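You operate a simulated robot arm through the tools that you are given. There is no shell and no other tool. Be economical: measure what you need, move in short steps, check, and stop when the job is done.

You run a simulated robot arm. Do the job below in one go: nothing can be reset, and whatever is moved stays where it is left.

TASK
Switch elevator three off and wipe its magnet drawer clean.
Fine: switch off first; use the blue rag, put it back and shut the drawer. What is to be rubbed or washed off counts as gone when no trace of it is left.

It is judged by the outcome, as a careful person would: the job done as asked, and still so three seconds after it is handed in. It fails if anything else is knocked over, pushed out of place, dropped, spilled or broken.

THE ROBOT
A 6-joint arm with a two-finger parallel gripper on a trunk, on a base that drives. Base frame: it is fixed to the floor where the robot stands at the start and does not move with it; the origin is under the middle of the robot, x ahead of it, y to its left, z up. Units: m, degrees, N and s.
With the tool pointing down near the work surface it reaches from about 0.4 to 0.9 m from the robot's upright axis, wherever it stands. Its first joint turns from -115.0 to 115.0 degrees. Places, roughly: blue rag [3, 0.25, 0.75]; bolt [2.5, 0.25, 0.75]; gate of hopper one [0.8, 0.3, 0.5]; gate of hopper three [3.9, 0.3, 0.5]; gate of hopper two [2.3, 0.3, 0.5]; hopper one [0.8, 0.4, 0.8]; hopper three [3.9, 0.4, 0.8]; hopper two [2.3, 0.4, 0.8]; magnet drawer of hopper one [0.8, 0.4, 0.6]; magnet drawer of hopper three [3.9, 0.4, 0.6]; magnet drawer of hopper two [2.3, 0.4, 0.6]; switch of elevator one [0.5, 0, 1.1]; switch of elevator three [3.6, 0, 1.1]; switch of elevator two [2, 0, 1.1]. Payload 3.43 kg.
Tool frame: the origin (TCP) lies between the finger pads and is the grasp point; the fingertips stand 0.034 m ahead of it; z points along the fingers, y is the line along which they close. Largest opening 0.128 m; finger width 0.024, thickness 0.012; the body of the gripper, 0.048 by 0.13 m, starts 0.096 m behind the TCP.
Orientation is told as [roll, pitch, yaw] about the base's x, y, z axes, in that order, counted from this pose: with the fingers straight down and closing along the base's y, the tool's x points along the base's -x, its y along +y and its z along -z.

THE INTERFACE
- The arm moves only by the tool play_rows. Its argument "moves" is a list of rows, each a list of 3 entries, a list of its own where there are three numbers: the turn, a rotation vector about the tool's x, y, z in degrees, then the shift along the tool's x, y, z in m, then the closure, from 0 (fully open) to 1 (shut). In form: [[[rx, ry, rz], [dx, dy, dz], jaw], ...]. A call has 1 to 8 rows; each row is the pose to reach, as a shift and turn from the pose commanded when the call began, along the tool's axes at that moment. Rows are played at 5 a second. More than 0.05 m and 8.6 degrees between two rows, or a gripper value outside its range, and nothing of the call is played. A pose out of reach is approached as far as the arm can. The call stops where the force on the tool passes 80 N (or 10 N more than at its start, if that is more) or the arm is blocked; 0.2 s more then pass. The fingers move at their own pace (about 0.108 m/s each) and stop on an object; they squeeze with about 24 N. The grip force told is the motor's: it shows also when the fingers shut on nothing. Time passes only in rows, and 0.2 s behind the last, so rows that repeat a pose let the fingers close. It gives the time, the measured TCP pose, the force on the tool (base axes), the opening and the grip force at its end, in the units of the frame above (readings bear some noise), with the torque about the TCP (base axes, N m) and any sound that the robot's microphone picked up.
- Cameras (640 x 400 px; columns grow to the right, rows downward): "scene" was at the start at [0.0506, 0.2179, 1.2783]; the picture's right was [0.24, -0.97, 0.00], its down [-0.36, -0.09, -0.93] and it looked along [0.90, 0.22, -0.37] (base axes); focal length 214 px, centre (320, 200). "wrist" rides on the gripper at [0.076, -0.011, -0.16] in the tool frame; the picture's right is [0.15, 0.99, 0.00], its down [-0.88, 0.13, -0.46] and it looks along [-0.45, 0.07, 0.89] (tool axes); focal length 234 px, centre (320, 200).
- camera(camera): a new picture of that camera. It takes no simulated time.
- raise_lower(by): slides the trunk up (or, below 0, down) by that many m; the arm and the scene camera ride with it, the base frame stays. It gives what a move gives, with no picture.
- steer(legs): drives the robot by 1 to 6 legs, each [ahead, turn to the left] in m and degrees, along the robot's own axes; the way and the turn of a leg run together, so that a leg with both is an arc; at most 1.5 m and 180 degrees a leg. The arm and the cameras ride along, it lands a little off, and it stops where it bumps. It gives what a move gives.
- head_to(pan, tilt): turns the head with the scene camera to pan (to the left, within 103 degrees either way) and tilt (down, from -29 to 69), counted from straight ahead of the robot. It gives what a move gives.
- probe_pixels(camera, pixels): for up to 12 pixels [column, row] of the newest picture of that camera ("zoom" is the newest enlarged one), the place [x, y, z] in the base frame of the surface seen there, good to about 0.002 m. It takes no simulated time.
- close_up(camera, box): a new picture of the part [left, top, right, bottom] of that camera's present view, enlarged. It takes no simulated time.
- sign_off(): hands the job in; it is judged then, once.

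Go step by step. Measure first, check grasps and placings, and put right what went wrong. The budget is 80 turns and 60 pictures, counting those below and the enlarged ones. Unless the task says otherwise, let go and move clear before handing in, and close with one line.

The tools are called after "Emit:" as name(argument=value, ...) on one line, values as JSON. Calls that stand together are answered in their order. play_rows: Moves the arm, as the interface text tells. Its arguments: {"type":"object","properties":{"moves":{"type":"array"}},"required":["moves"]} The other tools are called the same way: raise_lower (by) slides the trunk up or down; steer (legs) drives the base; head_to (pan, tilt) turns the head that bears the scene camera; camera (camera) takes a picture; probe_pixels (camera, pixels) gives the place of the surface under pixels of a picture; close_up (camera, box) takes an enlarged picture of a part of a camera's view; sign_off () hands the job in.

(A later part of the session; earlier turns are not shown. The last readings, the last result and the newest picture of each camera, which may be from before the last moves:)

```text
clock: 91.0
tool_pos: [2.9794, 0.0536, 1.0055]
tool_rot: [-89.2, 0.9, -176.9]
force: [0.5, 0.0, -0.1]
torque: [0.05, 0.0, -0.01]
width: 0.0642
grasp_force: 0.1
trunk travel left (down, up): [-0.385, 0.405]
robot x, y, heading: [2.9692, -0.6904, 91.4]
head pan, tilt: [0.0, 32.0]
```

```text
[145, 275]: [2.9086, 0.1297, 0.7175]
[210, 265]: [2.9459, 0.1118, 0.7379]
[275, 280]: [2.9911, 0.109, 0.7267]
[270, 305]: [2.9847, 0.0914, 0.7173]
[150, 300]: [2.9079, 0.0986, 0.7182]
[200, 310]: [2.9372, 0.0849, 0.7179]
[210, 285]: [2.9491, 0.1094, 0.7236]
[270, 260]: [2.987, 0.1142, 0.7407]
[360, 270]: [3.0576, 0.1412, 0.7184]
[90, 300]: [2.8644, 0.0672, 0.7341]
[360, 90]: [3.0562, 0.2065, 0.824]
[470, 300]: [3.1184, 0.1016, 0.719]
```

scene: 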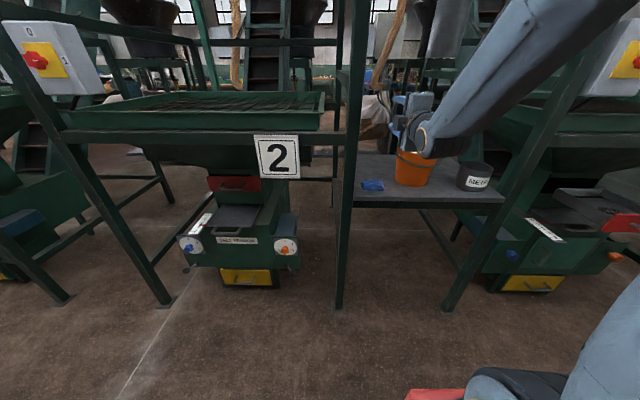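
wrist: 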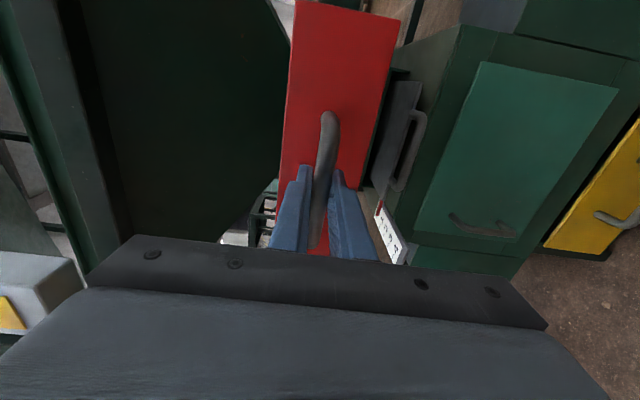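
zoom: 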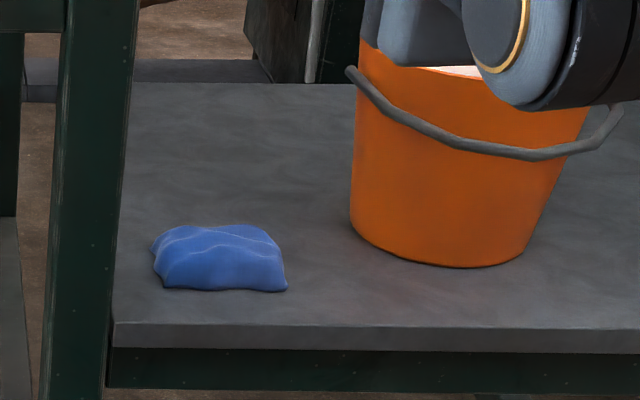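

Rag spans x 2.915–2.993, y from 0.107 back, z 0.717–0.745; the bucket starts at 3.05, so closing along x fits. Square yaw, roll 90° and then pitch the tool down.

Emit:
probe_pixels(camera="zoom", pixels=[[210, 228], [250, 226], [210, 235], [250, 240], [170, 240], [210, 220], [250, 218]])

Emit:
play_rows(moves=[[[0, 3.2, 0], [0, 0, 0], 0.3]])

Emit:
play_rows(moves=[[[0, 0, 8.5], [0, 0, 0], 0.0], [[0, 0, 17], [0, 0, 0], 0.0], [[0, 0, 25.5], [0, 0, 0], 0.0], [[0, 0, 34], [0, 0, 0], 0.0], [[0, 0, 42.5], [0, 0, 0], 0.0], [[0, 0, 51], [0, 0, 0], 0.0], [[0, 0, 59.5], [0, 0, 0], 0.0], [[0, 0, 68], [0, 0, 0], 0.0]])

Emit:
play_rows(moves=[[[0, 0, 7.3], [0, 0, 0], 0.0], [[0, 0, 14.6], [0, 0, 0], 0.0], [[0, 0, 22], [0, 0, 0], 0.0], [[0, 0, 22], [0, 0, 0], 0.0]])

```text
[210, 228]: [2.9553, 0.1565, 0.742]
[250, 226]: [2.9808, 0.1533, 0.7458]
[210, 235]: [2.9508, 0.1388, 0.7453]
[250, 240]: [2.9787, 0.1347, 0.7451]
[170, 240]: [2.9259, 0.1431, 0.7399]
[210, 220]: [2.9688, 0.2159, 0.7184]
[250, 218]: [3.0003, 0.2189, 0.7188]
```

```text
clock: 91.4
tool_pos: [2.9786, 0.0548, 1.0064]
tool_rot: [-89.3, 1.0, 179.9]
force: [0.9, 0.2, 0.5]
torque: [0.05, 0.0, 0.0]
width: 0.0893
grasp_force: 0.0
trunk travel left (down, up): [-0.385, 0.405]
robot x, y, heading: [2.9713, -0.6845, 91.1]
head pan, tilt: [0.0, 32.0]
```

```text
clock: 93.2
tool_pos: [2.9791, 0.0537, 1.0061]
tool_rot: [-88.4, -67.3, 178.4]
force: [-0.1, 0.7, -0.7]
torque: [0.0, -0.01, -0.01]
width: 0.1279
grasp_force: 0.0
trunk travel left (down, up): [-0.385, 0.405]
robot x, y, heading: [2.97, -0.6851, 91.5]
head pan, tilt: [0.0, 32.0]
```

```text
clock: 94.2
tool_pos: [2.9788, 0.055, 1.0067]
tool_rot: [-54.1, -88.8, 144.0]
force: [0.4, -0.7, 1.2]
torque: [0.01, -0.01, -0.05]
width: 0.1281
grasp_force: 0.1
trunk travel left (down, up): [-0.385, 0.405]
robot x, y, heading: [2.9705, -0.686, 91.2]
head pan, tilt: [0.0, 32.0]
```

Now pitch down 90° (two calls), shifting x to 2.953.

Emit:
play_rows(moves=[[[0, 8.2, 0], [0, 0.004, 0], 0.0], [[0, 16.4, 0], [0, 0.008, 0], 0.0], [[0, 24.6, 0], [0, 0.012, 0], 0.0], [[0, 32.8, 0], [0, 0.016, 0], 0.0], [[0, 41, 0], [0, 0.02, 0], 0.0], [[0, 49.2, 0], [0, 0.026, 0], 0.0], [[0, 57.4, 0], [0, 0.026, 0], 0.0], [[0, 65.6, 0], [0, 0.026, 0], 0.0]])

Emit:
play_rows(moves=[[[0, 8.2, 0], [0, 0, 0], 0.0], [[0, 16.4, 0], [0, 0, 0], 0.0], [[0, 24.4, 0], [0, 0, 0], 0.0], [[0, 24.4, 0], [0, 0, 0], 0.0]])

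Emit:
camera(camera="wrist")

```text
clock: 96.0
tool_pos: [2.953, 0.054, 1.0066]
tool_rot: [-1.1, -23.5, 90.3]
force: [1.8, 1.1, 0.3]
torque: [0.04, -0.06, -0.09]
width: 0.1269
grasp_force: 0.1
trunk travel left (down, up): [-0.385, 0.405]
robot x, y, heading: [2.964, -0.6901, 91.3]
head pan, tilt: [0.0, 32.0]
```

```text
clock: 97.0
tool_pos: [2.9531, 0.053, 1.0054]
tool_rot: [-1.0, 0.9, 89.9]
force: [-1.0, -6.1, -3.2]
torque: [0.64, -0.3, 0.44]
width: 0.1281
grasp_force: 0.1
trunk travel left (down, up): [-0.385, 0.405]
robot x, y, heading: [2.9684, -0.6866, 91.0]
head pan, tilt: [0.0, 32.0]
```

```text
27 pictures are left
```

wrist: 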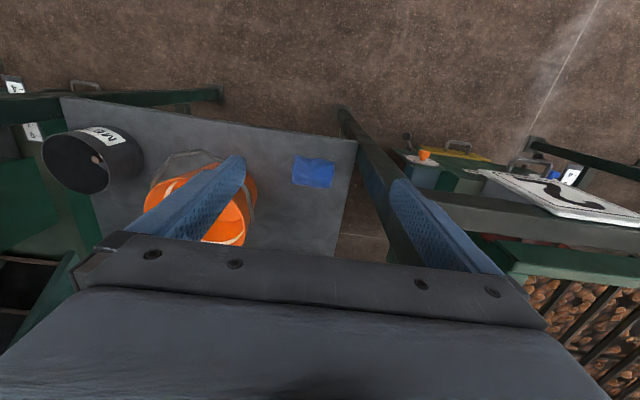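

There's a small side load (−6 N y): the left finger probably brushes the post. I'll shift +x 2 cm, narrow, and measure the post.

Emit:
play_rows(moves=[[[0, 0, 0], [0, -0.01, 0], 0.2], [[0, 0, 0], [0.02, -0.025, 0], 0.2], [[0, 0, 0], [0.02, -0.025, 0], 0.2]])

Emit:
camera(camera="scene")

Emit:
close_up(camera="scene", box=[330, 60, 450, 210])

```text
clock: 97.8
tool_pos: [2.9784, 0.034, 1.0064]
tool_rot: [-0.9, 0.7, 89.9]
force: [-0.6, 0.3, 0.1]
torque: [0.0, 0.02, -0.04]
width: 0.1022
grasp_force: 0.0
trunk travel left (down, up): [-0.385, 0.405]
robot x, y, heading: [2.966, -0.6879, 91.3]
head pan, tilt: [0.0, 32.0]
```

```text
26 pictures are left
```

scene: 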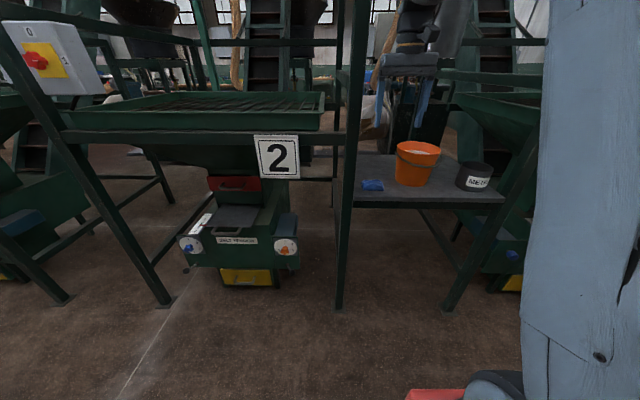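

```text
2.67 times, centred on (390, 135) of scene
```

zoom: 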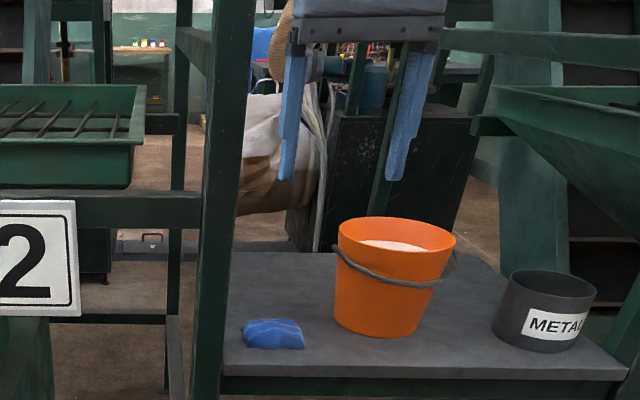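

Emit:
probe_pixels(camera="zoom", pixels=[[232, 200], [222, 300], [200, 300], [215, 300], [240, 130], [342, 235], [337, 252], [336, 300], [190, 45], [230, 45]])

```text
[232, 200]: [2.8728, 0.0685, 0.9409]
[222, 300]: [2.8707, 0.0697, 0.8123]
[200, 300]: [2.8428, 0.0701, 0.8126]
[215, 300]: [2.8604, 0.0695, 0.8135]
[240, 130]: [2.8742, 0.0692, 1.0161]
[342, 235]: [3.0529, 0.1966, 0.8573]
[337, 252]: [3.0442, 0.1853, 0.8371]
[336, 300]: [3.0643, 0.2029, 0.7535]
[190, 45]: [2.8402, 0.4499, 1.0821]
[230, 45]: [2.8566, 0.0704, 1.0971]
```

Post's right face is x≈2.875 and the bucket handle's left is 3.044; at x=2.957 with 0.10 opening there's room. Move over the rag and descend most of the way.

Emit:
play_rows(moves=[[[0, 0, 0], [-0.04, 0.008, 0.02], 0.2], [[0, 0, 0], [-0.08, 0.016, 0.04], 0.2], [[0, 0, 0], [-0.098, 0.021, 0.07], 0.2], [[0, 0, 0], [-0.098, 0.021, 0.11], 0.2], [[0, 0, 0], [-0.098, 0.021, 0.15], 0.2], [[0, 0, 0], [-0.098, 0.021, 0.19], 0.2], [[0, 0, 0], [-0.098, 0.021, 0.2], 0.2]])

Emit:
camera(camera="wrist")

```text
clock: 99.4
tool_pos: [2.9597, 0.1307, 0.8067]
tool_rot: [-1.0, 0.6, 89.9]
force: [0.3, 1.1, -0.2]
torque: [0.03, 0.01, -0.01]
width: 0.1025
grasp_force: 0.0
trunk travel left (down, up): [-0.385, 0.405]
robot x, y, heading: [2.9673, -0.6918, 91.3]
head pan, tilt: [0.0, 32.0]
```

```text
24 pictures are left
```

wrist: 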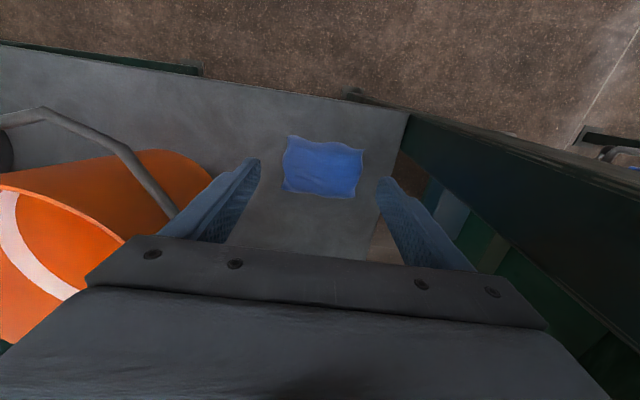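

The rag sits between the fingers. Descend 4.6 cm and close.

Emit:
play_rows(moves=[[[0, 0, 0], [0, 0.004, 0.025], 0.2], [[0, 0, 0], [0, 0.004, 0.046], 0.2], [[0, 0, 0], [0, 0.004, 0.046], 0.5], [[0, 0, 0], [0, 0.004, 0.046], 0.8], [[0, 0, 0], [0, 0.004, 0.046], 1], [[0, 0, 0], [0, 0.004, 0.046], 1]])

Emit:
camera(camera="wrist")

```text
clock: 100.8
tool_pos: [2.9575, 0.1271, 0.7597]
tool_rot: [-1.0, 0.7, 89.9]
force: [0.0, -0.3, -0.6]
torque: [-0.01, 0.03, 0.0]
width: 0.0851
grasp_force: 24.2
trunk travel left (down, up): [-0.385, 0.405]
robot x, y, heading: [2.9689, -0.6901, 91.4]
head pan, tilt: [0.0, 32.0]
```

```text
23 pictures are left
```

wrist: 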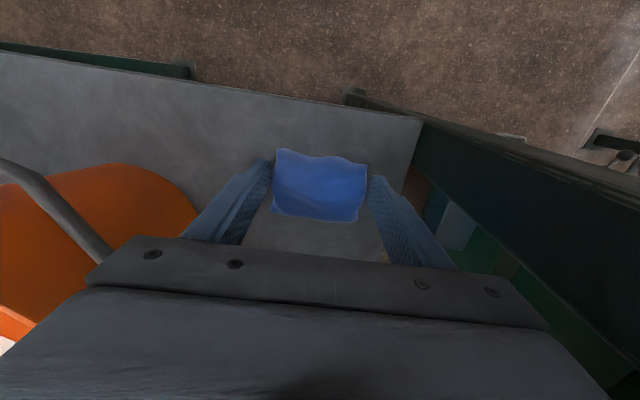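

Rag gripped (width 0.085). Lift 0.22 and retreat along −y.

Emit:
play_rows(moves=[[[0, 0, 0], [0, 0, -0.03], 1], [[0, 0, 0], [0, 0, -0.07], 1], [[0, 0, 0], [0, 0, -0.11], 1], [[0, 0, 0], [0, 0, -0.15], 1], [[0, 0, 0], [0.04, -0.015, -0.15], 1], [[0, 0, 0], [0.09, -0.02, -0.15], 1], [[0, 0, 0], [0.13, -0.02, -0.15], 1]])

Emit:
camera(camera="wrist")

```text
refused: row 6 steps farther than a row can; nothing moved
```

```text
22 pictures are left
```

wrist: 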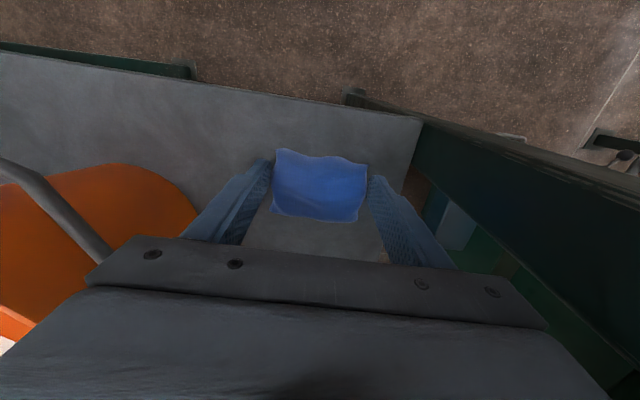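

One step was slightly too long; smaller steps.

Emit:
play_rows(moves=[[[0, 0, 0], [0, 0, -0.03], 1], [[0, 0, 0], [0, 0, -0.07], 1], [[0, 0, 0], [0, 0, -0.11], 1], [[0, 0, 0], [0, 0, -0.15], 1], [[0, 0, 0], [0.04, -0.01, -0.15], 1], [[0, 0, 0], [0.08, -0.02, -0.15], 1], [[0, 0, 0], [0.12, -0.02, -0.15], 1]])

Emit:
camera(camera="wrist")

```text
clock: 102.4
tool_pos: [2.9749, 0.0107, 0.9114]
tool_rot: [-1.0, 0.8, 89.9]
force: [-0.4, -0.2, -1.3]
torque: [-0.03, -0.02, -0.02]
width: 0.0849
grasp_force: 24.0
trunk travel left (down, up): [-0.385, 0.405]
robot x, y, heading: [2.9687, -0.6895, 91.4]
head pan, tilt: [0.0, 32.0]
```

```text
21 pictures are left
```

wrist: 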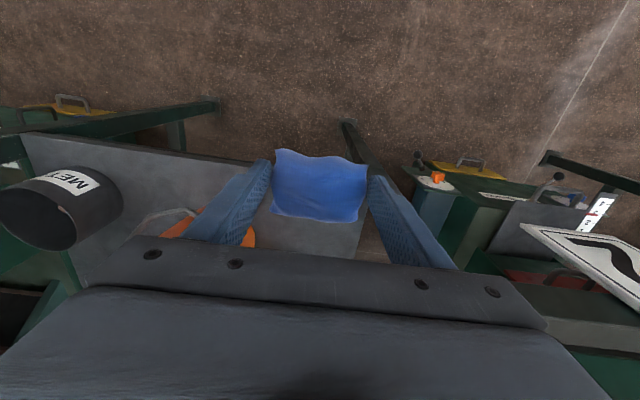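

Rag held. Drive back to hopper three.

Emit:
steer(legs=[[-0.2, 0], [0, -91.3], [0.92, 0], [0, 90], [0.08, 0]])

Emit:
raise_lower(by=0.1)

Emit:
head_to(pan=-10, tilt=45)

Emit:
camera(camera="scene")

Emit:
camera(camera="wrist")

```text
clock: 116.7
tool_pos: [3.9339, -0.1448, 0.9114]
tool_rot: [-1.1, 0.7, 86.0]
force: [-0.6, -0.7, -0.6]
torque: [0.0, 0.06, 0.0]
width: 0.0848
grasp_force: 23.9
trunk travel left (down, up): [-0.385, 0.405]
robot x, y, heading: [3.8769, -0.84, 87.2]
head pan, tilt: [0.0, 32.0]
```

```text
clock: 118.1
tool_pos: [3.9348, -0.1447, 1.0111]
tool_rot: [-1.0, 0.7, 85.9]
force: [0.5, 0.2, -0.8]
torque: [0.03, 0.01, 0.02]
width: 0.0848
grasp_force: 24.0
trunk travel left (down, up): [-0.485, 0.305]
robot x, y, heading: [3.8803, -0.8431, 87.1]
head pan, tilt: [0.0, 32.0]
```

```text
clock: 118.8
tool_pos: [3.9351, -0.1448, 1.0117]
tool_rot: [-0.9, 0.7, 85.9]
force: [0.3, 0.6, -0.6]
torque: [-0.01, -0.02, 0.04]
width: 0.085
grasp_force: 24.2
trunk travel left (down, up): [-0.485, 0.305]
robot x, y, heading: [3.8784, -0.8378, 87.2]
head pan, tilt: [-10.0, 45.0]
```

```text
20 pictures are left
```

scene: 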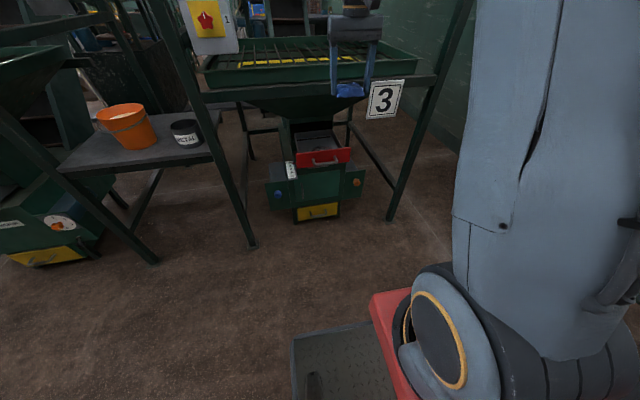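

```text
19 pictures are left
```

wrist: 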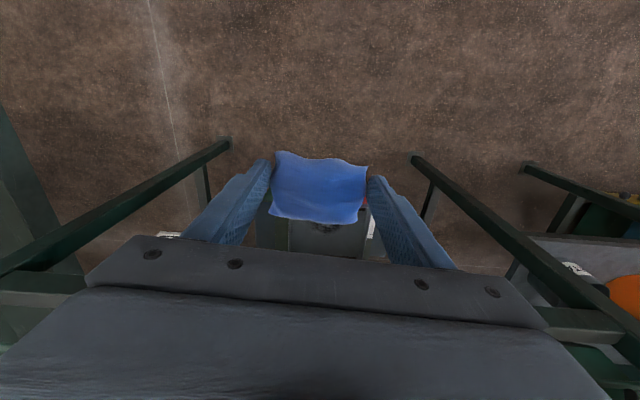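

Emit:
close_up(camera="scene", box=[280, 115, 360, 170])

Emit:
probe_pixels(camera="zoom", pixels=[[300, 195], [250, 195], [360, 195], [310, 220], [300, 175], [320, 150], [300, 250], [140, 300], [540, 250], [420, 150], [400, 210], [200, 210]])

```text
7.27 times, centred on (320, 142) of scene
```

zoom: 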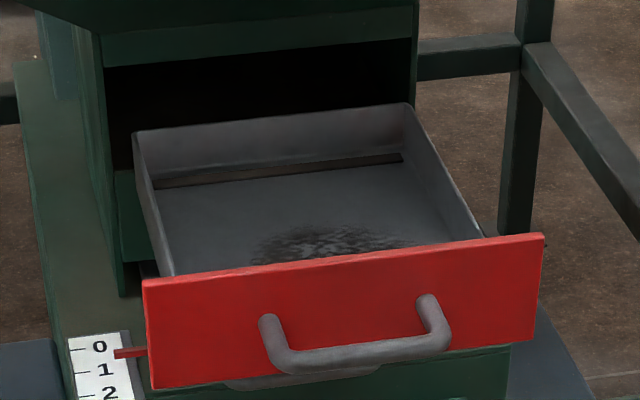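

```text
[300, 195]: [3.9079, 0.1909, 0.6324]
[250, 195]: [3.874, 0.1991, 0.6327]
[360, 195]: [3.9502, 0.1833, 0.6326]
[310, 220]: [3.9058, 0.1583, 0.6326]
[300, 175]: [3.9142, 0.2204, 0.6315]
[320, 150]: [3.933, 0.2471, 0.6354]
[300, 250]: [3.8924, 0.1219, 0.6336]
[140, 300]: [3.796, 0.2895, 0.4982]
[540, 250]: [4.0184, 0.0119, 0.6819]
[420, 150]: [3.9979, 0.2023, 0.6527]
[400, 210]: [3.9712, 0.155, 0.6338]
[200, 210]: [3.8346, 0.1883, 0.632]
```

Filings patch spans about x 3.865–3.965, y up to ~0.15, front part hidden behind the red panel. Lower the trunk 0.2, drive forward 0.13, then yaw-correct and tilt the tool 40° to reach under the beam.

Emit:
raise_lower(by=-0.2)

Emit:
steer(legs=[[0.12, 1]])

Emit:
play_rows(moves=[[[0, 0, -3], [0, 0.02, 0], 1]])

Emit:
play_rows(moves=[[[0, -8, 0], [0, 0, 0], 1], [[0, -16, 0], [0, 0, 0], 1], [[0, -24, 0], [0, 0, 0], 1], [[0, -32, 0], [0, 0, 0], 1], [[0, -40, 0], [0, 0, 0], 1], [[0, -40, 0], [0, 0, 0], 1]])

Emit:
camera(camera="wrist")

```text
clock: 121.0
tool_pos: [3.9341, -0.1454, 0.8115]
tool_rot: [-1.0, 0.7, 85.8]
force: [-0.5, -0.5, -0.4]
torque: [-0.02, 0.04, 0.01]
width: 0.0848
grasp_force: 23.9
trunk travel left (down, up): [-0.285, 0.505]
robot x, y, heading: [3.8788, -0.8407, 87.2]
head pan, tilt: [-10.0, 45.0]
```

```text
clock: 122.2
tool_pos: [3.9265, -0.0234, 0.8123]
tool_rot: [-0.9, 0.8, 86.9]
force: [0.1, 0.4, -1.5]
torque: [-0.03, 0.0, 0.03]
width: 0.0849
grasp_force: 23.9
trunk travel left (down, up): [-0.285, 0.505]
robot x, y, heading: [3.8845, -0.7196, 88.2]
head pan, tilt: [-10.0, 45.0]
```

```text
clock: 122.6
tool_pos: [3.9075, -0.0242, 0.8103]
tool_rot: [-0.9, 0.7, 89.9]
force: [-0.2, -0.6, -0.5]
torque: [0.01, 0.0, -0.01]
width: 0.0851
grasp_force: 24.4
trunk travel left (down, up): [-0.285, 0.505]
robot x, y, heading: [3.8777, -0.7252, 88.5]
head pan, tilt: [-10.0, 45.0]
```

```text
clock: 124.0
tool_pos: [3.9075, -0.0214, 0.811]
tool_rot: [-1.2, -39.4, 90.7]
force: [0.1, -0.1, -0.5]
torque: [-0.02, -0.02, 0.0]
width: 0.0846
grasp_force: 23.8
trunk travel left (down, up): [-0.285, 0.505]
robot x, y, heading: [3.8841, -0.7202, 88.1]
head pan, tilt: [-10.0, 45.0]
```

```text
17 pictures are left
```

wrist: 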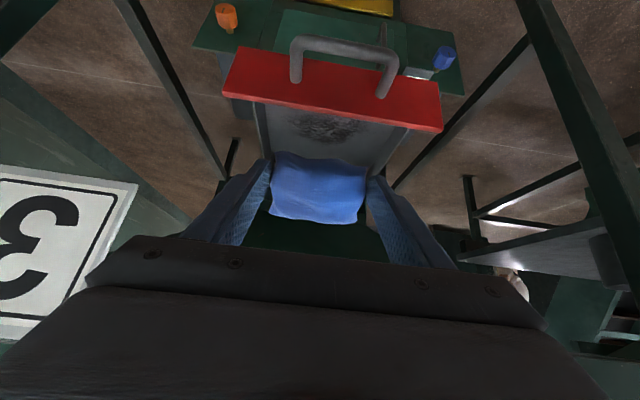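

The wrist view shows the patch at (325,128). Probe its extents.

Emit:
close_up(camera="wrist", box=[240, 80, 420, 180])

Emit:
probe_pixels(camera="zoom", pixels=[[310, 115], [310, 130], [190, 160], [410, 175], [300, 225], [300, 180], [200, 130], [420, 140], [150, 230], [470, 240]])

```text
3.56 times, centred on (330, 130) of wrist
```

zoom: 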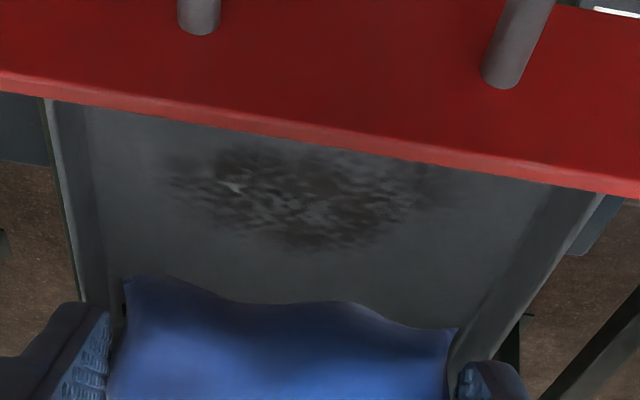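

```text
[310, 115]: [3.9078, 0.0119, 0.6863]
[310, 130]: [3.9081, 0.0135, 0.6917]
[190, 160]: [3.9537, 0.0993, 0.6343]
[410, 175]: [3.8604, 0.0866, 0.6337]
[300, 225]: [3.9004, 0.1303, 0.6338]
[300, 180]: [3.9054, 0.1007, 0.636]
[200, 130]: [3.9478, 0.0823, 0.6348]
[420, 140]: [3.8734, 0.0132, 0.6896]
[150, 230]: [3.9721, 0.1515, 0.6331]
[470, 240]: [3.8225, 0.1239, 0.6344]
```

Patch: x 3.855–3.965, y 0.075–0.15. Move in along a slanted path to just above the tray floor.

Emit:
play_rows(moves=[[[0, 0, 0], [-0.0109, 0, 0.0384], 1], [[0, 0, 0], [-0.0218, 0, 0.0768], 1], [[0, 0, 0], [-0.0326, 0, 0.1151], 1], [[0, 0, 0], [-0.0435, 0, 0.1535], 1], [[0, 0, 0], [-0.0315, 0, 0.168], 1], [[0, 0, 0], [-0.0194, 0, 0.1829], 1]])

Emit:
camera(camera="wrist")

```text
clock: 125.4
tool_pos: [3.9101, 0.1098, 0.6797]
tool_rot: [-1.2, -39.4, 90.7]
force: [0.6, 0.2, -1.1]
torque: [0.01, -0.02, 0.0]
width: 0.0849
grasp_force: 23.7
trunk travel left (down, up): [-0.285, 0.505]
robot x, y, heading: [3.8859, -0.7202, 88.1]
head pan, tilt: [-10.0, 45.0]
```

```text
15 pictures are left
```

wrist: 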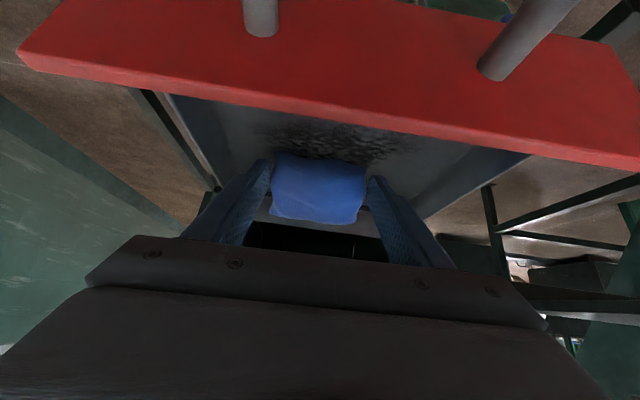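

No contact yet (force ~1 N). Lower 6 mm more and stroke back and forth along y.

Emit:
play_rows(moves=[[[0, 0, 0], [0.0044, 0, 0.0054], 1], [[0, 0, 0], [-0.0188, 0, 0.0244], 1], [[0, 0, 0], [0.0044, 0, 0.0054], 1], [[0, 0, 0], [0.0276, 0, -0.0136], 1], [[0, 0, 0], [0.0445, 0, -0.0275], 1], [[0, 0, 0], [0.0276, 0, -0.0136], 1], [[0, 0, 0], [0.0044, 0, 0.0054], 1]])

Emit:
camera(camera="wrist")

```text
clock: 127.0
tool_pos: [3.9098, 0.1098, 0.6753]
tool_rot: [-1.3, -39.3, 90.8]
force: [-3.5, 0.1, 14.9]
torque: [0.18, 0.75, 0.08]
width: 0.0848
grasp_force: 23.9
trunk travel left (down, up): [-0.285, 0.505]
robot x, y, heading: [3.8827, -0.7232, 88.1]
head pan, tilt: [-10.0, 45.0]
```

```text
14 pictures are left
```

wrist: 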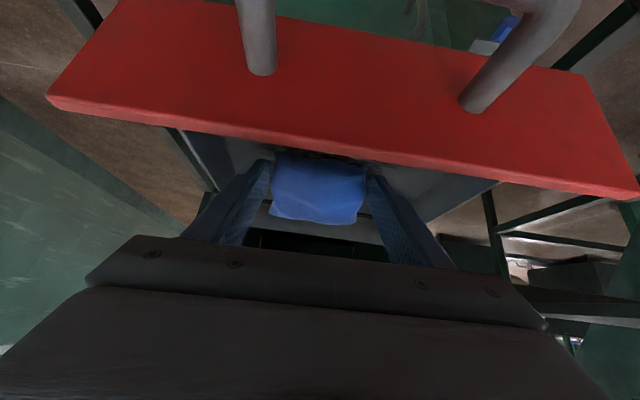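

Contact 15 N. The red panel looks nearer in the picture — the drawer may have slid inward. Probe.

Emit:
probe_pixels(camera="wrist", pixels=[[200, 120], [340, 140], [500, 165], [240, 150], [410, 180], [330, 158], [260, 135]])

Emit:
close_up(camera="wrist", box=[200, 110, 460, 230])

```text
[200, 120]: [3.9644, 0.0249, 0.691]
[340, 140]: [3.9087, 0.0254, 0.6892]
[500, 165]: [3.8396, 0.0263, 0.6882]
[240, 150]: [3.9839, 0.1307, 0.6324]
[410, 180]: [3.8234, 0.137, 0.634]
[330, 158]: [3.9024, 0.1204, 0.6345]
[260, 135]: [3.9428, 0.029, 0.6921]
```

```text
2.46 times, centred on (330, 170) of wrist
```

zoom: 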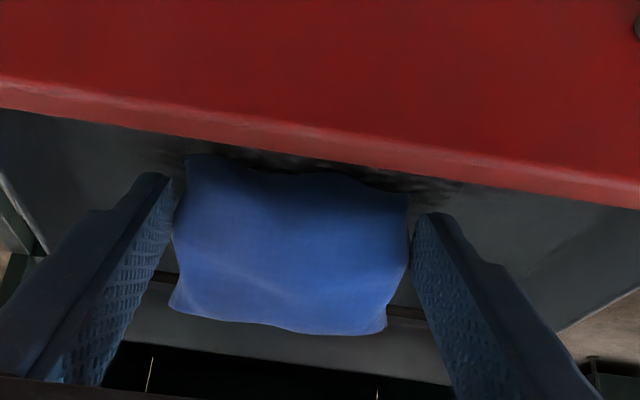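

The drawer slid in by ~13 mm (inner panel edge now y≈0.026), so patch is now at y≈0.09–0.163. I'll use sideways (x) strokes, which don't drive the drawer.

Emit:
play_rows(moves=[[[0, 0, 0], [0, 0.028, 0], 1], [[0, 0, 0], [0, 0, 0], 1], [[0, 0, 0], [0, -0.028, 0], 1], [[0, 0, 0], [-0.0116, -0.028, 0.0095], 1], [[0, 0, 0], [-0.0116, 0, 0.0095], 1], [[0, 0, 0], [-0.0116, 0.028, 0.0095], 1], [[0, 0, 0], [-0.0232, 0.028, 0.019], 1], [[0, 0, 0], [-0.0232, 0, 0.019], 1]])

Emit:
play_rows(moves=[[[0, 0, 0], [0, -0.028, 0], 1], [[0, 0, 0], [-0.0116, -0.028, 0.0095], 1], [[0, 0, 0], [-0.0116, 0, 0.0095], 1], [[0, 0, 0], [-0.0116, 0.028, 0.0095], 1], [[0, 0, 0], [-0.0116, 0, 0.0095], 1], [[0, 0, 0], [-0.0243, 0, -0.006], 1]])

Emit:
close_up(camera="wrist", box=[200, 80, 460, 230])

```text
clock: 128.8
tool_pos: [3.9075, 0.1378, 0.6745]
tool_rot: [-1.3, -39.4, 90.7]
force: [-4.5, 1.3, 11.5]
torque: [0.12, 0.7, 0.02]
width: 0.0849
grasp_force: 23.9
trunk travel left (down, up): [-0.285, 0.505]
robot x, y, heading: [3.8864, -0.7211, 88.5]
head pan, tilt: [-10.0, 45.0]
```

```text
clock: 130.2
tool_pos: [3.9084, 0.1532, 0.6933]
tool_rot: [-1.2, -39.1, 90.7]
force: [0.0, 0.0, -0.1]
torque: [-0.05, 0.01, 0.04]
width: 0.0851
grasp_force: 23.3
trunk travel left (down, up): [-0.285, 0.505]
robot x, y, heading: [3.8827, -0.7209, 88.3]
head pan, tilt: [-10.0, 45.0]
```

```text
2.46 times, centred on (330, 155) of wrist
```

zoom: 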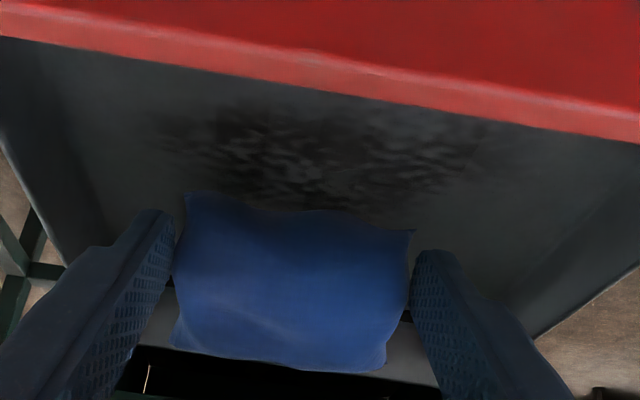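

Patch still present in front of the rag. Probe its present extent.

Emit:
probe_pixels(camera="zoom", pixels=[[320, 75], [220, 115], [440, 180], [330, 200], [320, 150], [160, 150], [290, 215], [490, 130], [260, 105]])

```text
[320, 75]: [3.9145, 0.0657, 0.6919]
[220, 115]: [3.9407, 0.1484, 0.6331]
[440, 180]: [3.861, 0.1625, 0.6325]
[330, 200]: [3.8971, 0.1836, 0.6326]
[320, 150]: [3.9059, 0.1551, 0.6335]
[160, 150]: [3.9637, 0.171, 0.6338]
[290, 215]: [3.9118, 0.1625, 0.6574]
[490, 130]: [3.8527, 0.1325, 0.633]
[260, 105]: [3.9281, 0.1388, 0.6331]
```

The drawer floats with the rag in y, and the tilted rag only touches on its edge. I'll drag the drawer back out 6 cm with the rag, let the rag lie flat in the drawer, and regrip it with the tilted fingers so its whole base wipes.

Emit:
play_rows(moves=[[[0, 0, 0], [0.0127, 0, 0.0155], 1], [[0, 0, 0], [0.0359, 0, -0.0035], 1], [[0, 0, 0], [0.0591, 0, -0.0225], 1], [[0, 0, 0], [0.0591, 0, -0.0225], 0.25], [[0, 0, 0], [0.0591, 0, -0.0225], 0.2], [[0, 0, 0], [0.0591, 0, -0.0225], 0.2]])

Emit:
close_up(camera="wrist", box=[200, 80, 460, 230])

Emit:
probe_pixels(camera="zoom", pixels=[[320, 100], [290, 250], [290, 200], [290, 300], [230, 250], [370, 250], [320, 140], [320, 60]])

```text
clock: 131.6
tool_pos: [3.9085, 0.0952, 0.6757]
tool_rot: [-1.3, -39.3, 90.7]
force: [0.0, -1.0, 0.8]
torque: [0.01, -0.03, 0.01]
width: 0.1023
grasp_force: 0.1
trunk travel left (down, up): [-0.285, 0.505]
robot x, y, heading: [3.8856, -0.721, 88.4]
head pan, tilt: [-10.0, 45.0]
```

```text
2.46 times, centred on (330, 155) of wrist
```

zoom: 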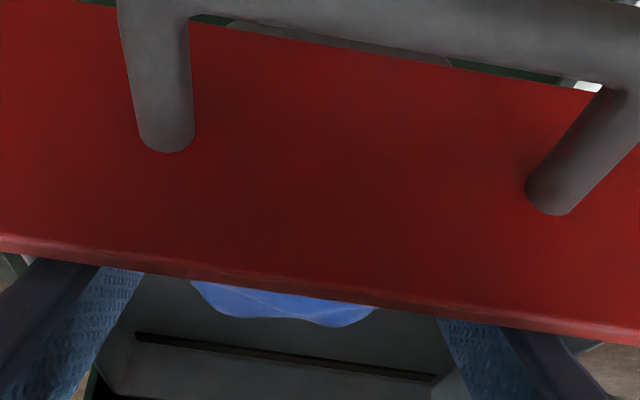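

```text
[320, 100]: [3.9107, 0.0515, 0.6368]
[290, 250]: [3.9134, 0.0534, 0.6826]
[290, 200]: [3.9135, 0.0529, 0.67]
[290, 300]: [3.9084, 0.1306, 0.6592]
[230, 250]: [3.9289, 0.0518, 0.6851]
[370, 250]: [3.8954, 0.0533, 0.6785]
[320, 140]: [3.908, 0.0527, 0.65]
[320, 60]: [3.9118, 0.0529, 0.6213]
```

Drawer panel is still 4 cm in (outer face y≈0.0525); the rag lies flat at y≈0.09–0.135. I'll push the panel outward from inside with the open fingers' backs, then regrip the rag.

Emit:
play_rows(moves=[[[0, 0, 0], [0.0116, 0, -0.0095], 0.2], [[0, 0, 0], [0.0232, 0, -0.019], 0.2], [[0, 0, 0], [0.0348, 0, -0.0286], 0.2], [[0, 0, 0], [0.0305, 0, -0.0212], 0.2], [[0, 0, 0], [0.0305, 0, -0.0212], 0.6], [[0, 0, 0], [0.0305, 0, -0.0212], 1], [[0, 0, 0], [0.0305, 0, -0.0212], 1]])

Emit:
camera(camera="wrist")

Emit:
probe_pixels(camera="wrist", pixels=[[320, 100], [320, 150], [320, 180], [320, 200], [300, 130], [280, 190], [360, 190]])

```text
clock: 133.2
tool_pos: [3.9098, 0.0542, 0.6694]
tool_rot: [-1.2, -39.3, 90.6]
force: [-0.3, -0.6, -0.4]
torque: [0.01, -0.02, 0.0]
width: 0.0851
grasp_force: 24.0
trunk travel left (down, up): [-0.285, 0.505]
robot x, y, heading: [3.886, -0.725, 88.5]
head pan, tilt: [-10.0, 45.0]
```

```text
10 pictures are left
```

wrist: 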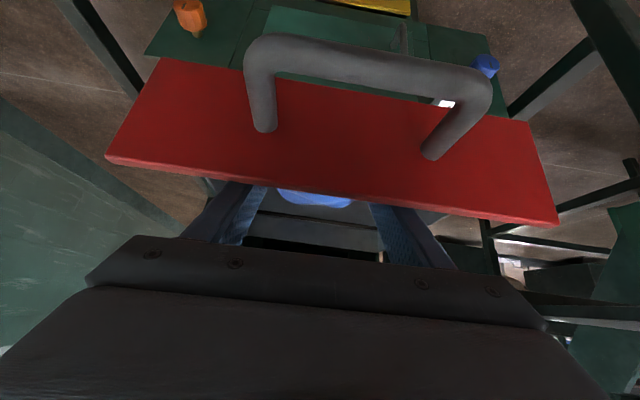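

```text
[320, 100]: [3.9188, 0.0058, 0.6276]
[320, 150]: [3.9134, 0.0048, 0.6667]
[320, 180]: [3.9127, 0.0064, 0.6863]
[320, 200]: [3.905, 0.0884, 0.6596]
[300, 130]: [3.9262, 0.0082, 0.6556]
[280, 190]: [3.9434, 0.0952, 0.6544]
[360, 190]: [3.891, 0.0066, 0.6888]
```

Drawer is fully out again (face y≈0.006) and the rag is gripped lying flat. Press 4 mm and stroke sideways here first.

Emit:
play_rows(moves=[[[0, 0, 0], [-0.0021, 0, 0.0069], 1], [[0, 0, 0], [-0.0021, 0.028, 0.0069], 1], [[0, 0, 0], [-0.0021, 0, 0.0069], 1], [[0, 0, 0], [-0.0021, -0.028, 0.0069], 1], [[0, 0, 0], [-0.0021, 0, 0.0069], 1], [[0, 0, 0], [-0.0021, 0.028, 0.0069], 1], [[0, 0, 0], [-0.0021, 0, 0.0069], 1]])

```text
clock: 134.8
tool_pos: [3.9076, 0.0606, 0.6686]
tool_rot: [-1.1, -39.2, 90.7]
force: [-4.8, 3.5, 10.5]
torque: [-0.32, 0.22, -0.18]
width: 0.085
grasp_force: 24.1
out of reach, approached as far as the arm can: row 2, 3, 4, 6
trunk travel left (down, up): [-0.285, 0.505]
robot x, y, heading: [3.8866, -0.72, 88.5]
head pan, tilt: [-10.0, 45.0]
```

10 N pressing. Next: hop to y+0.025 and stroke, twice.

Emit:
play_rows(moves=[[[0, 0, 0], [-0.0173, 0, 0.0004], 1], [[0, 0, 0], [-0.0193, 0, 0.0159], 1], [[0, 0, 0], [-0.0193, 0.028, 0.0159], 1], [[0, 0, 0], [-0.0193, 0, 0.0159], 1], [[0, 0, 0], [-0.0193, -0.028, 0.0159], 1], [[0, 0, 0], [-0.0193, 0, 0.0159], 1], [[0, 0, 0], [-0.0193, 0.028, 0.0159], 1], [[0, 0, 0], [-0.0193, 0, 0.0159], 1]])

Emit:
play_rows(moves=[[[0, 0, 0], [-0.0173, 0, 0.0004], 1], [[0, 0, 0], [-0.0193, 0, 0.0159], 1], [[0, 0, 0], [-0.0193, 0.028, 0.0159], 1], [[0, 0, 0], [-0.0193, 0, 0.0159], 1], [[0, 0, 0], [-0.0193, -0.028, 0.0159], 1], [[0, 0, 0], [-0.0193, 0, 0.0159], 1], [[0, 0, 0], [-0.0193, 0.028, 0.0159], 1], [[0, 0, 0], [-0.0193, 0, 0.0159], 1]])

Emit:
play_rows(moves=[[[0, 0, 0], [-0.0187, 0, -0.0045], 1], [[0, 0, 0], [-0.0418, 0, 0.0145], 1]])

Emit:
close_up(camera="wrist", box=[200, 80, 460, 230])

Emit:
probe_pixels(camera="zoom", pixels=[[320, 75], [320, 130], [330, 160], [220, 115], [440, 180], [320, 190]])

```text
clock: 136.6
tool_pos: [3.9095, 0.0865, 0.6677]
tool_rot: [-1.2, -39.3, 90.7]
force: [-5.1, 2.1, 10.4]
torque: [0.04, 0.47, 0.04]
width: 0.085
grasp_force: 23.5
trunk travel left (down, up): [-0.285, 0.505]
robot x, y, heading: [3.885, -0.7215, 88.4]
head pan, tilt: [-10.0, 45.0]
```

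```text
clock: 138.4
tool_pos: [3.9091, 0.11, 0.6687]
tool_rot: [-1.2, -39.3, 90.7]
force: [-3.9, 0.1, 11.7]
torque: [0.25, 0.69, 0.01]
width: 0.0849
grasp_force: 24.1
trunk travel left (down, up): [-0.285, 0.505]
robot x, y, heading: [3.8833, -0.7227, 88.6]
head pan, tilt: [-10.0, 45.0]
```

```text
clock: 139.0
tool_pos: [3.9096, 0.1529, 0.6837]
tool_rot: [-1.2, -39.2, 90.7]
force: [-0.2, -0.3, 0.0]
torque: [-0.03, -0.01, 0.01]
width: 0.0848
grasp_force: 23.8
trunk travel left (down, up): [-0.285, 0.505]
robot x, y, heading: [3.8849, -0.7231, 88.2]
head pan, tilt: [-10.0, 45.0]
```

```text
2.46 times, centred on (330, 155) of wrist
```

zoom: 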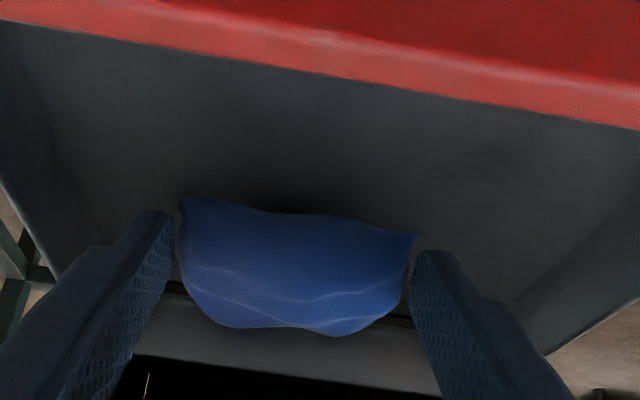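

```text
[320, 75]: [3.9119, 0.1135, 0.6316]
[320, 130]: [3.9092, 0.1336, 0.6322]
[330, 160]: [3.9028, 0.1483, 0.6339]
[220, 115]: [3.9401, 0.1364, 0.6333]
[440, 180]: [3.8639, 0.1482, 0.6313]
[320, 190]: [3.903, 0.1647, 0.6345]
```

Nearly all gone; a faint trace remains around zoom (480,160), x≈3.85, y≈0.135. Wipe more there, extending to lower x, at two y positions.

Emit:
play_rows(moves=[[[0, 0, 0], [0.0271, 0.01, -0.0222], 1], [[0, 0, 0], [0.0385, 0.015, -0.0083], 1], [[0, 0, 0], [0.0385, 0.042, -0.0083], 1], [[0, 0, 0], [0.0385, 0.01, -0.0083], 1], [[0, 0, 0], [0.0385, 0.042, -0.0083], 1], [[0, 0, 0], [0.0385, 0.01, -0.0083], 1], [[0, 0, 0], [0.0385, -0.03, -0.0083], 1], [[0, 0, 0], [0.0385, 0, -0.0083], 1]])

Emit:
play_rows(moves=[[[0, 0, 0], [-0.0173, 0.02, 0.0004], 1], [[0, 0, 0], [-0.0193, 0.042, 0.0159], 1], [[0, 0, 0], [-0.0193, 0, 0.0159], 1], [[0, 0, 0], [-0.0193, -0.03, 0.0159], 1], [[0, 0, 0], [-0.0193, 0.01, 0.0159], 1], [[0, 0, 0], [-0.0193, 0.042, 0.0159], 1], [[0, 0, 0], [-0.0193, 0, 0.0159], 1]])

Emit:
play_rows(moves=[[[0, 0, 0], [-0.0113, 0, -0.0139], 1], [[0, 0, 0], [-0.035, 0, -0.01], 1]])

Emit:
close_up(camera="wrist", box=[200, 80, 460, 230])

Emit:
probe_pixels(camera="zoom", pixels=[[320, 40], [320, 130], [330, 170], [220, 115], [480, 170], [300, 200]])

```text
clock: 140.5
tool_pos: [3.902, 0.1198, 0.6681]
tool_rot: [-0.9, -39.7, 90.8]
force: [1.6, -0.8, 7.3]
torque: [0.04, 0.24, -0.08]
width: 0.0852
grasp_force: 24.4
trunk travel left (down, up): [-0.285, 0.505]
robot x, y, heading: [3.8853, -0.7213, 88.4]
head pan, tilt: [-10.0, 45.0]
stopped in row 7: the force on the tool passed its limit at 104 N (the readings are from after the stop); the commanded pose is now the measured one
```

```text
clock: 142.1
tool_pos: [3.899, 0.1431, 0.6678]
tool_rot: [-1.1, -39.8, 90.9]
force: [-5.6, 1.3, 18.2]
torque: [0.34, 0.91, -0.09]
width: 0.0849
grasp_force: 24.6
trunk travel left (down, up): [-0.285, 0.505]
robot x, y, heading: [3.8853, -0.7239, 88.7]
head pan, tilt: [-10.0, 45.0]
```

```text
clock: 142.7
tool_pos: [3.9003, 0.163, 0.6979]
tool_rot: [-1.0, -39.4, 90.9]
force: [0.6, -1.1, -0.2]
torque: [-0.03, 0.04, 0.01]
width: 0.0849
grasp_force: 24.1
trunk travel left (down, up): [-0.285, 0.505]
robot x, y, heading: [3.885, -0.7199, 88.5]
head pan, tilt: [-10.0, 45.0]
```

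```text
2.46 times, centred on (330, 155) of wrist
```

zoom: 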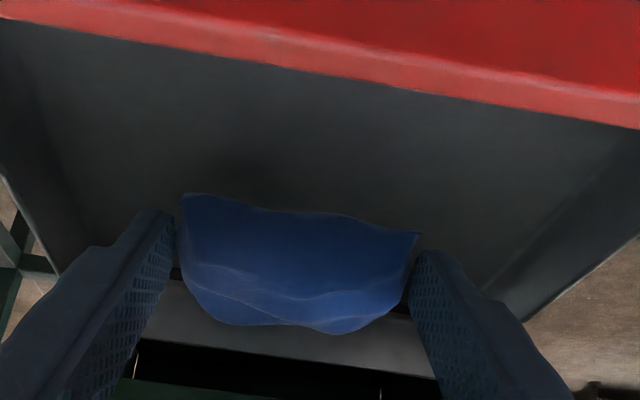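

```text
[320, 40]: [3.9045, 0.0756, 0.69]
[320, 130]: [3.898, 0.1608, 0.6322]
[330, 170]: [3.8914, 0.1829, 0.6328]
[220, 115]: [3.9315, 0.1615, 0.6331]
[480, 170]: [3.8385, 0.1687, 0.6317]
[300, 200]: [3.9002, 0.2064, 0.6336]
```

Tray looks clean. Withdraw along the slanted path, then look with the scene camera.

Emit:
play_rows(moves=[[[0, 0, 0], [0.0156, 0, -0.0418], 1], [[0, 0, 0], [0.0312, 0, -0.0837], 1], [[0, 0, 0], [0.0469, 0, -0.1255], 1], [[0, 0, 0], [0.0625, 0, -0.1674], 1], [[0, 0, 0], [0.0781, 0, -0.2092], 1], [[0, 0, 0], [0.0781, 0, -0.2092], 1]])

Emit:
close_up(camera="wrist", box=[240, 80, 420, 180])

Emit:
probe_pixels(camera="zoom", pixels=[[310, 120], [310, 180], [310, 220], [200, 180], [420, 180]])

```text
clock: 144.1
tool_pos: [3.9007, -0.0292, 0.8073]
tool_rot: [-1.0, -39.5, 90.9]
force: [-0.3, -0.1, -0.5]
torque: [-0.02, 0.0, 0.0]
width: 0.0851
grasp_force: 23.5
trunk travel left (down, up): [-0.285, 0.505]
robot x, y, heading: [3.8836, -0.7184, 88.8]
head pan, tilt: [-10.0, 45.0]
```

```text
3.56 times, centred on (330, 130) of wrist
```

zoom: 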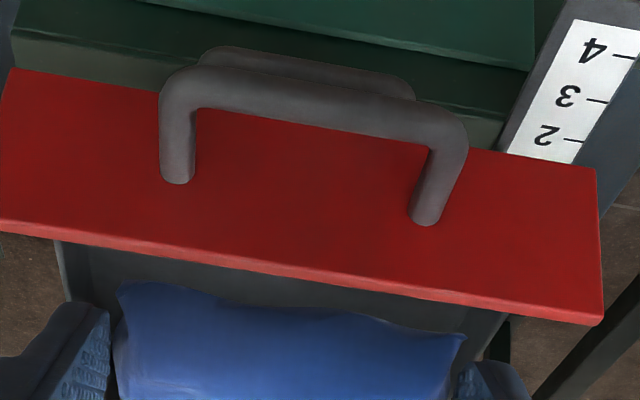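

```text
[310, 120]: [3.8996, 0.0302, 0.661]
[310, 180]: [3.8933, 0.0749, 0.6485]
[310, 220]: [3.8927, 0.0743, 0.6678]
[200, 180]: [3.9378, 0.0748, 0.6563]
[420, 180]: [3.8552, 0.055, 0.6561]
```

Only the panel hides the floor from here. Back off, raise the trunk and check with the scene camera.

Emit:
steer(legs=[[-0.12, 0]])

Emit:
raise_lower(by=0.5)

Emit:
head_to(pan=-10, tilt=45)

Emit:
close_up(camera="scene", box=[240, 120, 400, 240])

```text
clock: 145.4
tool_pos: [3.8986, -0.1507, 0.8082]
tool_rot: [-1.0, -39.5, 90.9]
force: [-0.2, 0.3, -1.9]
torque: [-0.01, -0.01, -0.02]
width: 0.085
grasp_force: 24.0
trunk travel left (down, up): [-0.285, 0.505]
robot x, y, heading: [3.8816, -0.8403, 88.4]
head pan, tilt: [-10.0, 45.0]
```

```text
refused: 0.5 is not a number from -0.4 to 0.4
```

```text
clock: 146.0
tool_pos: [3.8972, -0.1524, 0.8079]
tool_rot: [-0.9, -39.4, 91.0]
force: [0.0, -0.1, -0.3]
torque: [-0.03, 0.03, -0.02]
width: 0.085
grasp_force: 23.9
trunk travel left (down, up): [-0.285, 0.505]
robot x, y, heading: [3.8798, -0.8412, 88.8]
head pan, tilt: [-10.0, 45.0]
```

```text
3.33 times, centred on (320, 180) of scene
```

zoom: 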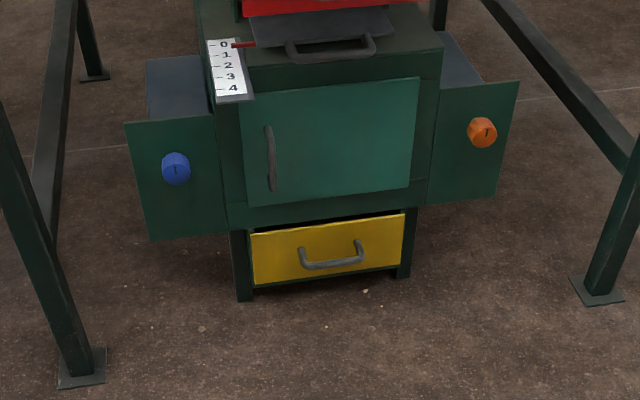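

Raise was refused (limit 0.4); repeat in two steps.

Emit:
raise_lower(by=0.4)

Emit:
raise_lower(by=0.1)

Emit:
head_to(pan=-13, tilt=46)

Emit:
close_up(camera="scene", box=[265, 150, 375, 220])

Emit:
probe_pixels(camera="zoom", pixels=[[320, 100], [320, 200], [320, 250], [320, 300], [250, 200], [420, 200]])

```text
clock: 149.8
tool_pos: [3.8974, -0.1519, 1.2082]
tool_rot: [-1.0, -39.5, 90.9]
force: [-0.2, 0.2, -1.1]
torque: [-0.02, -0.03, 0.03]
width: 0.0851
grasp_force: 24.2
trunk travel left (down, up): [-0.685, 0.105]
robot x, y, heading: [3.8814, -0.8397, 88.6]
head pan, tilt: [-10.0, 45.0]
```

```text
clock: 151.1
tool_pos: [3.898, -0.1524, 1.3075]
tool_rot: [-1.0, -39.5, 90.9]
force: [0.0, 0.5, -0.9]
torque: [-0.03, -0.01, 0.02]
width: 0.085
grasp_force: 24.2
trunk travel left (down, up): [-0.785, 0.005]
robot x, y, heading: [3.8815, -0.8429, 88.5]
head pan, tilt: [-10.0, 45.0]
```

```text
clock: 151.8
tool_pos: [3.8978, -0.151, 1.3091]
tool_rot: [-1.0, -39.4, 90.9]
force: [0.2, -0.8, -1.4]
torque: [-0.01, -0.02, 0.0]
width: 0.0852
grasp_force: 24.1
trunk travel left (down, up): [-0.785, 0.005]
robot x, y, heading: [3.8804, -0.8438, 88.5]
head pan, tilt: [-13.0, 46.0]
```

```text
5.71 times, centred on (320, 185) of scene
```

zoom: 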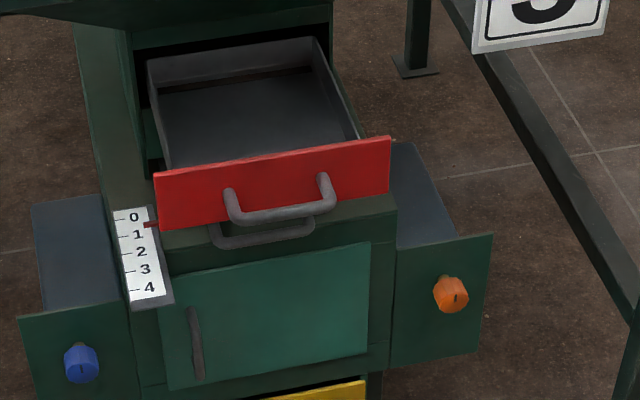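

```text
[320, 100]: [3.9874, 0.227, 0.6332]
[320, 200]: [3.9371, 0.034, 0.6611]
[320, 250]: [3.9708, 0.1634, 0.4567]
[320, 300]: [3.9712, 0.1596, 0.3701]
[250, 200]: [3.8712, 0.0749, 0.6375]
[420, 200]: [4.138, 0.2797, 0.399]
```

Tray floor is clean to the eye. Now return the rag: drive back to x≈2.96.

Emit:
steer(legs=[[0, 91.5], [0.92, 0], [0, -90], [0.13, 0]])

Emit:
raise_lower(by=-0.4)

```text
clock: 165.2
tool_pos: [2.9463, -0.032, 1.3087]
tool_rot: [-1.1, -39.4, 92.9]
force: [-0.1, 0.0, -0.8]
torque: [0.04, 0.02, -0.03]
width: 0.0849
grasp_force: 24.2
trunk travel left (down, up): [-0.785, 0.005]
robot x, y, heading: [2.9548, -0.7227, 90.8]
head pan, tilt: [-13.0, 46.0]
```

```text
clock: 169.1
tool_pos: [2.9464, -0.03, 0.9088]
tool_rot: [-0.9, -39.5, 93.0]
force: [0.4, 0.2, -0.5]
torque: [-0.02, -0.01, -0.02]
width: 0.085
grasp_force: 24.2
trunk travel left (down, up): [-0.385, 0.405]
robot x, y, heading: [2.9555, -0.7199, 90.6]
head pan, tilt: [-13.0, 46.0]
```

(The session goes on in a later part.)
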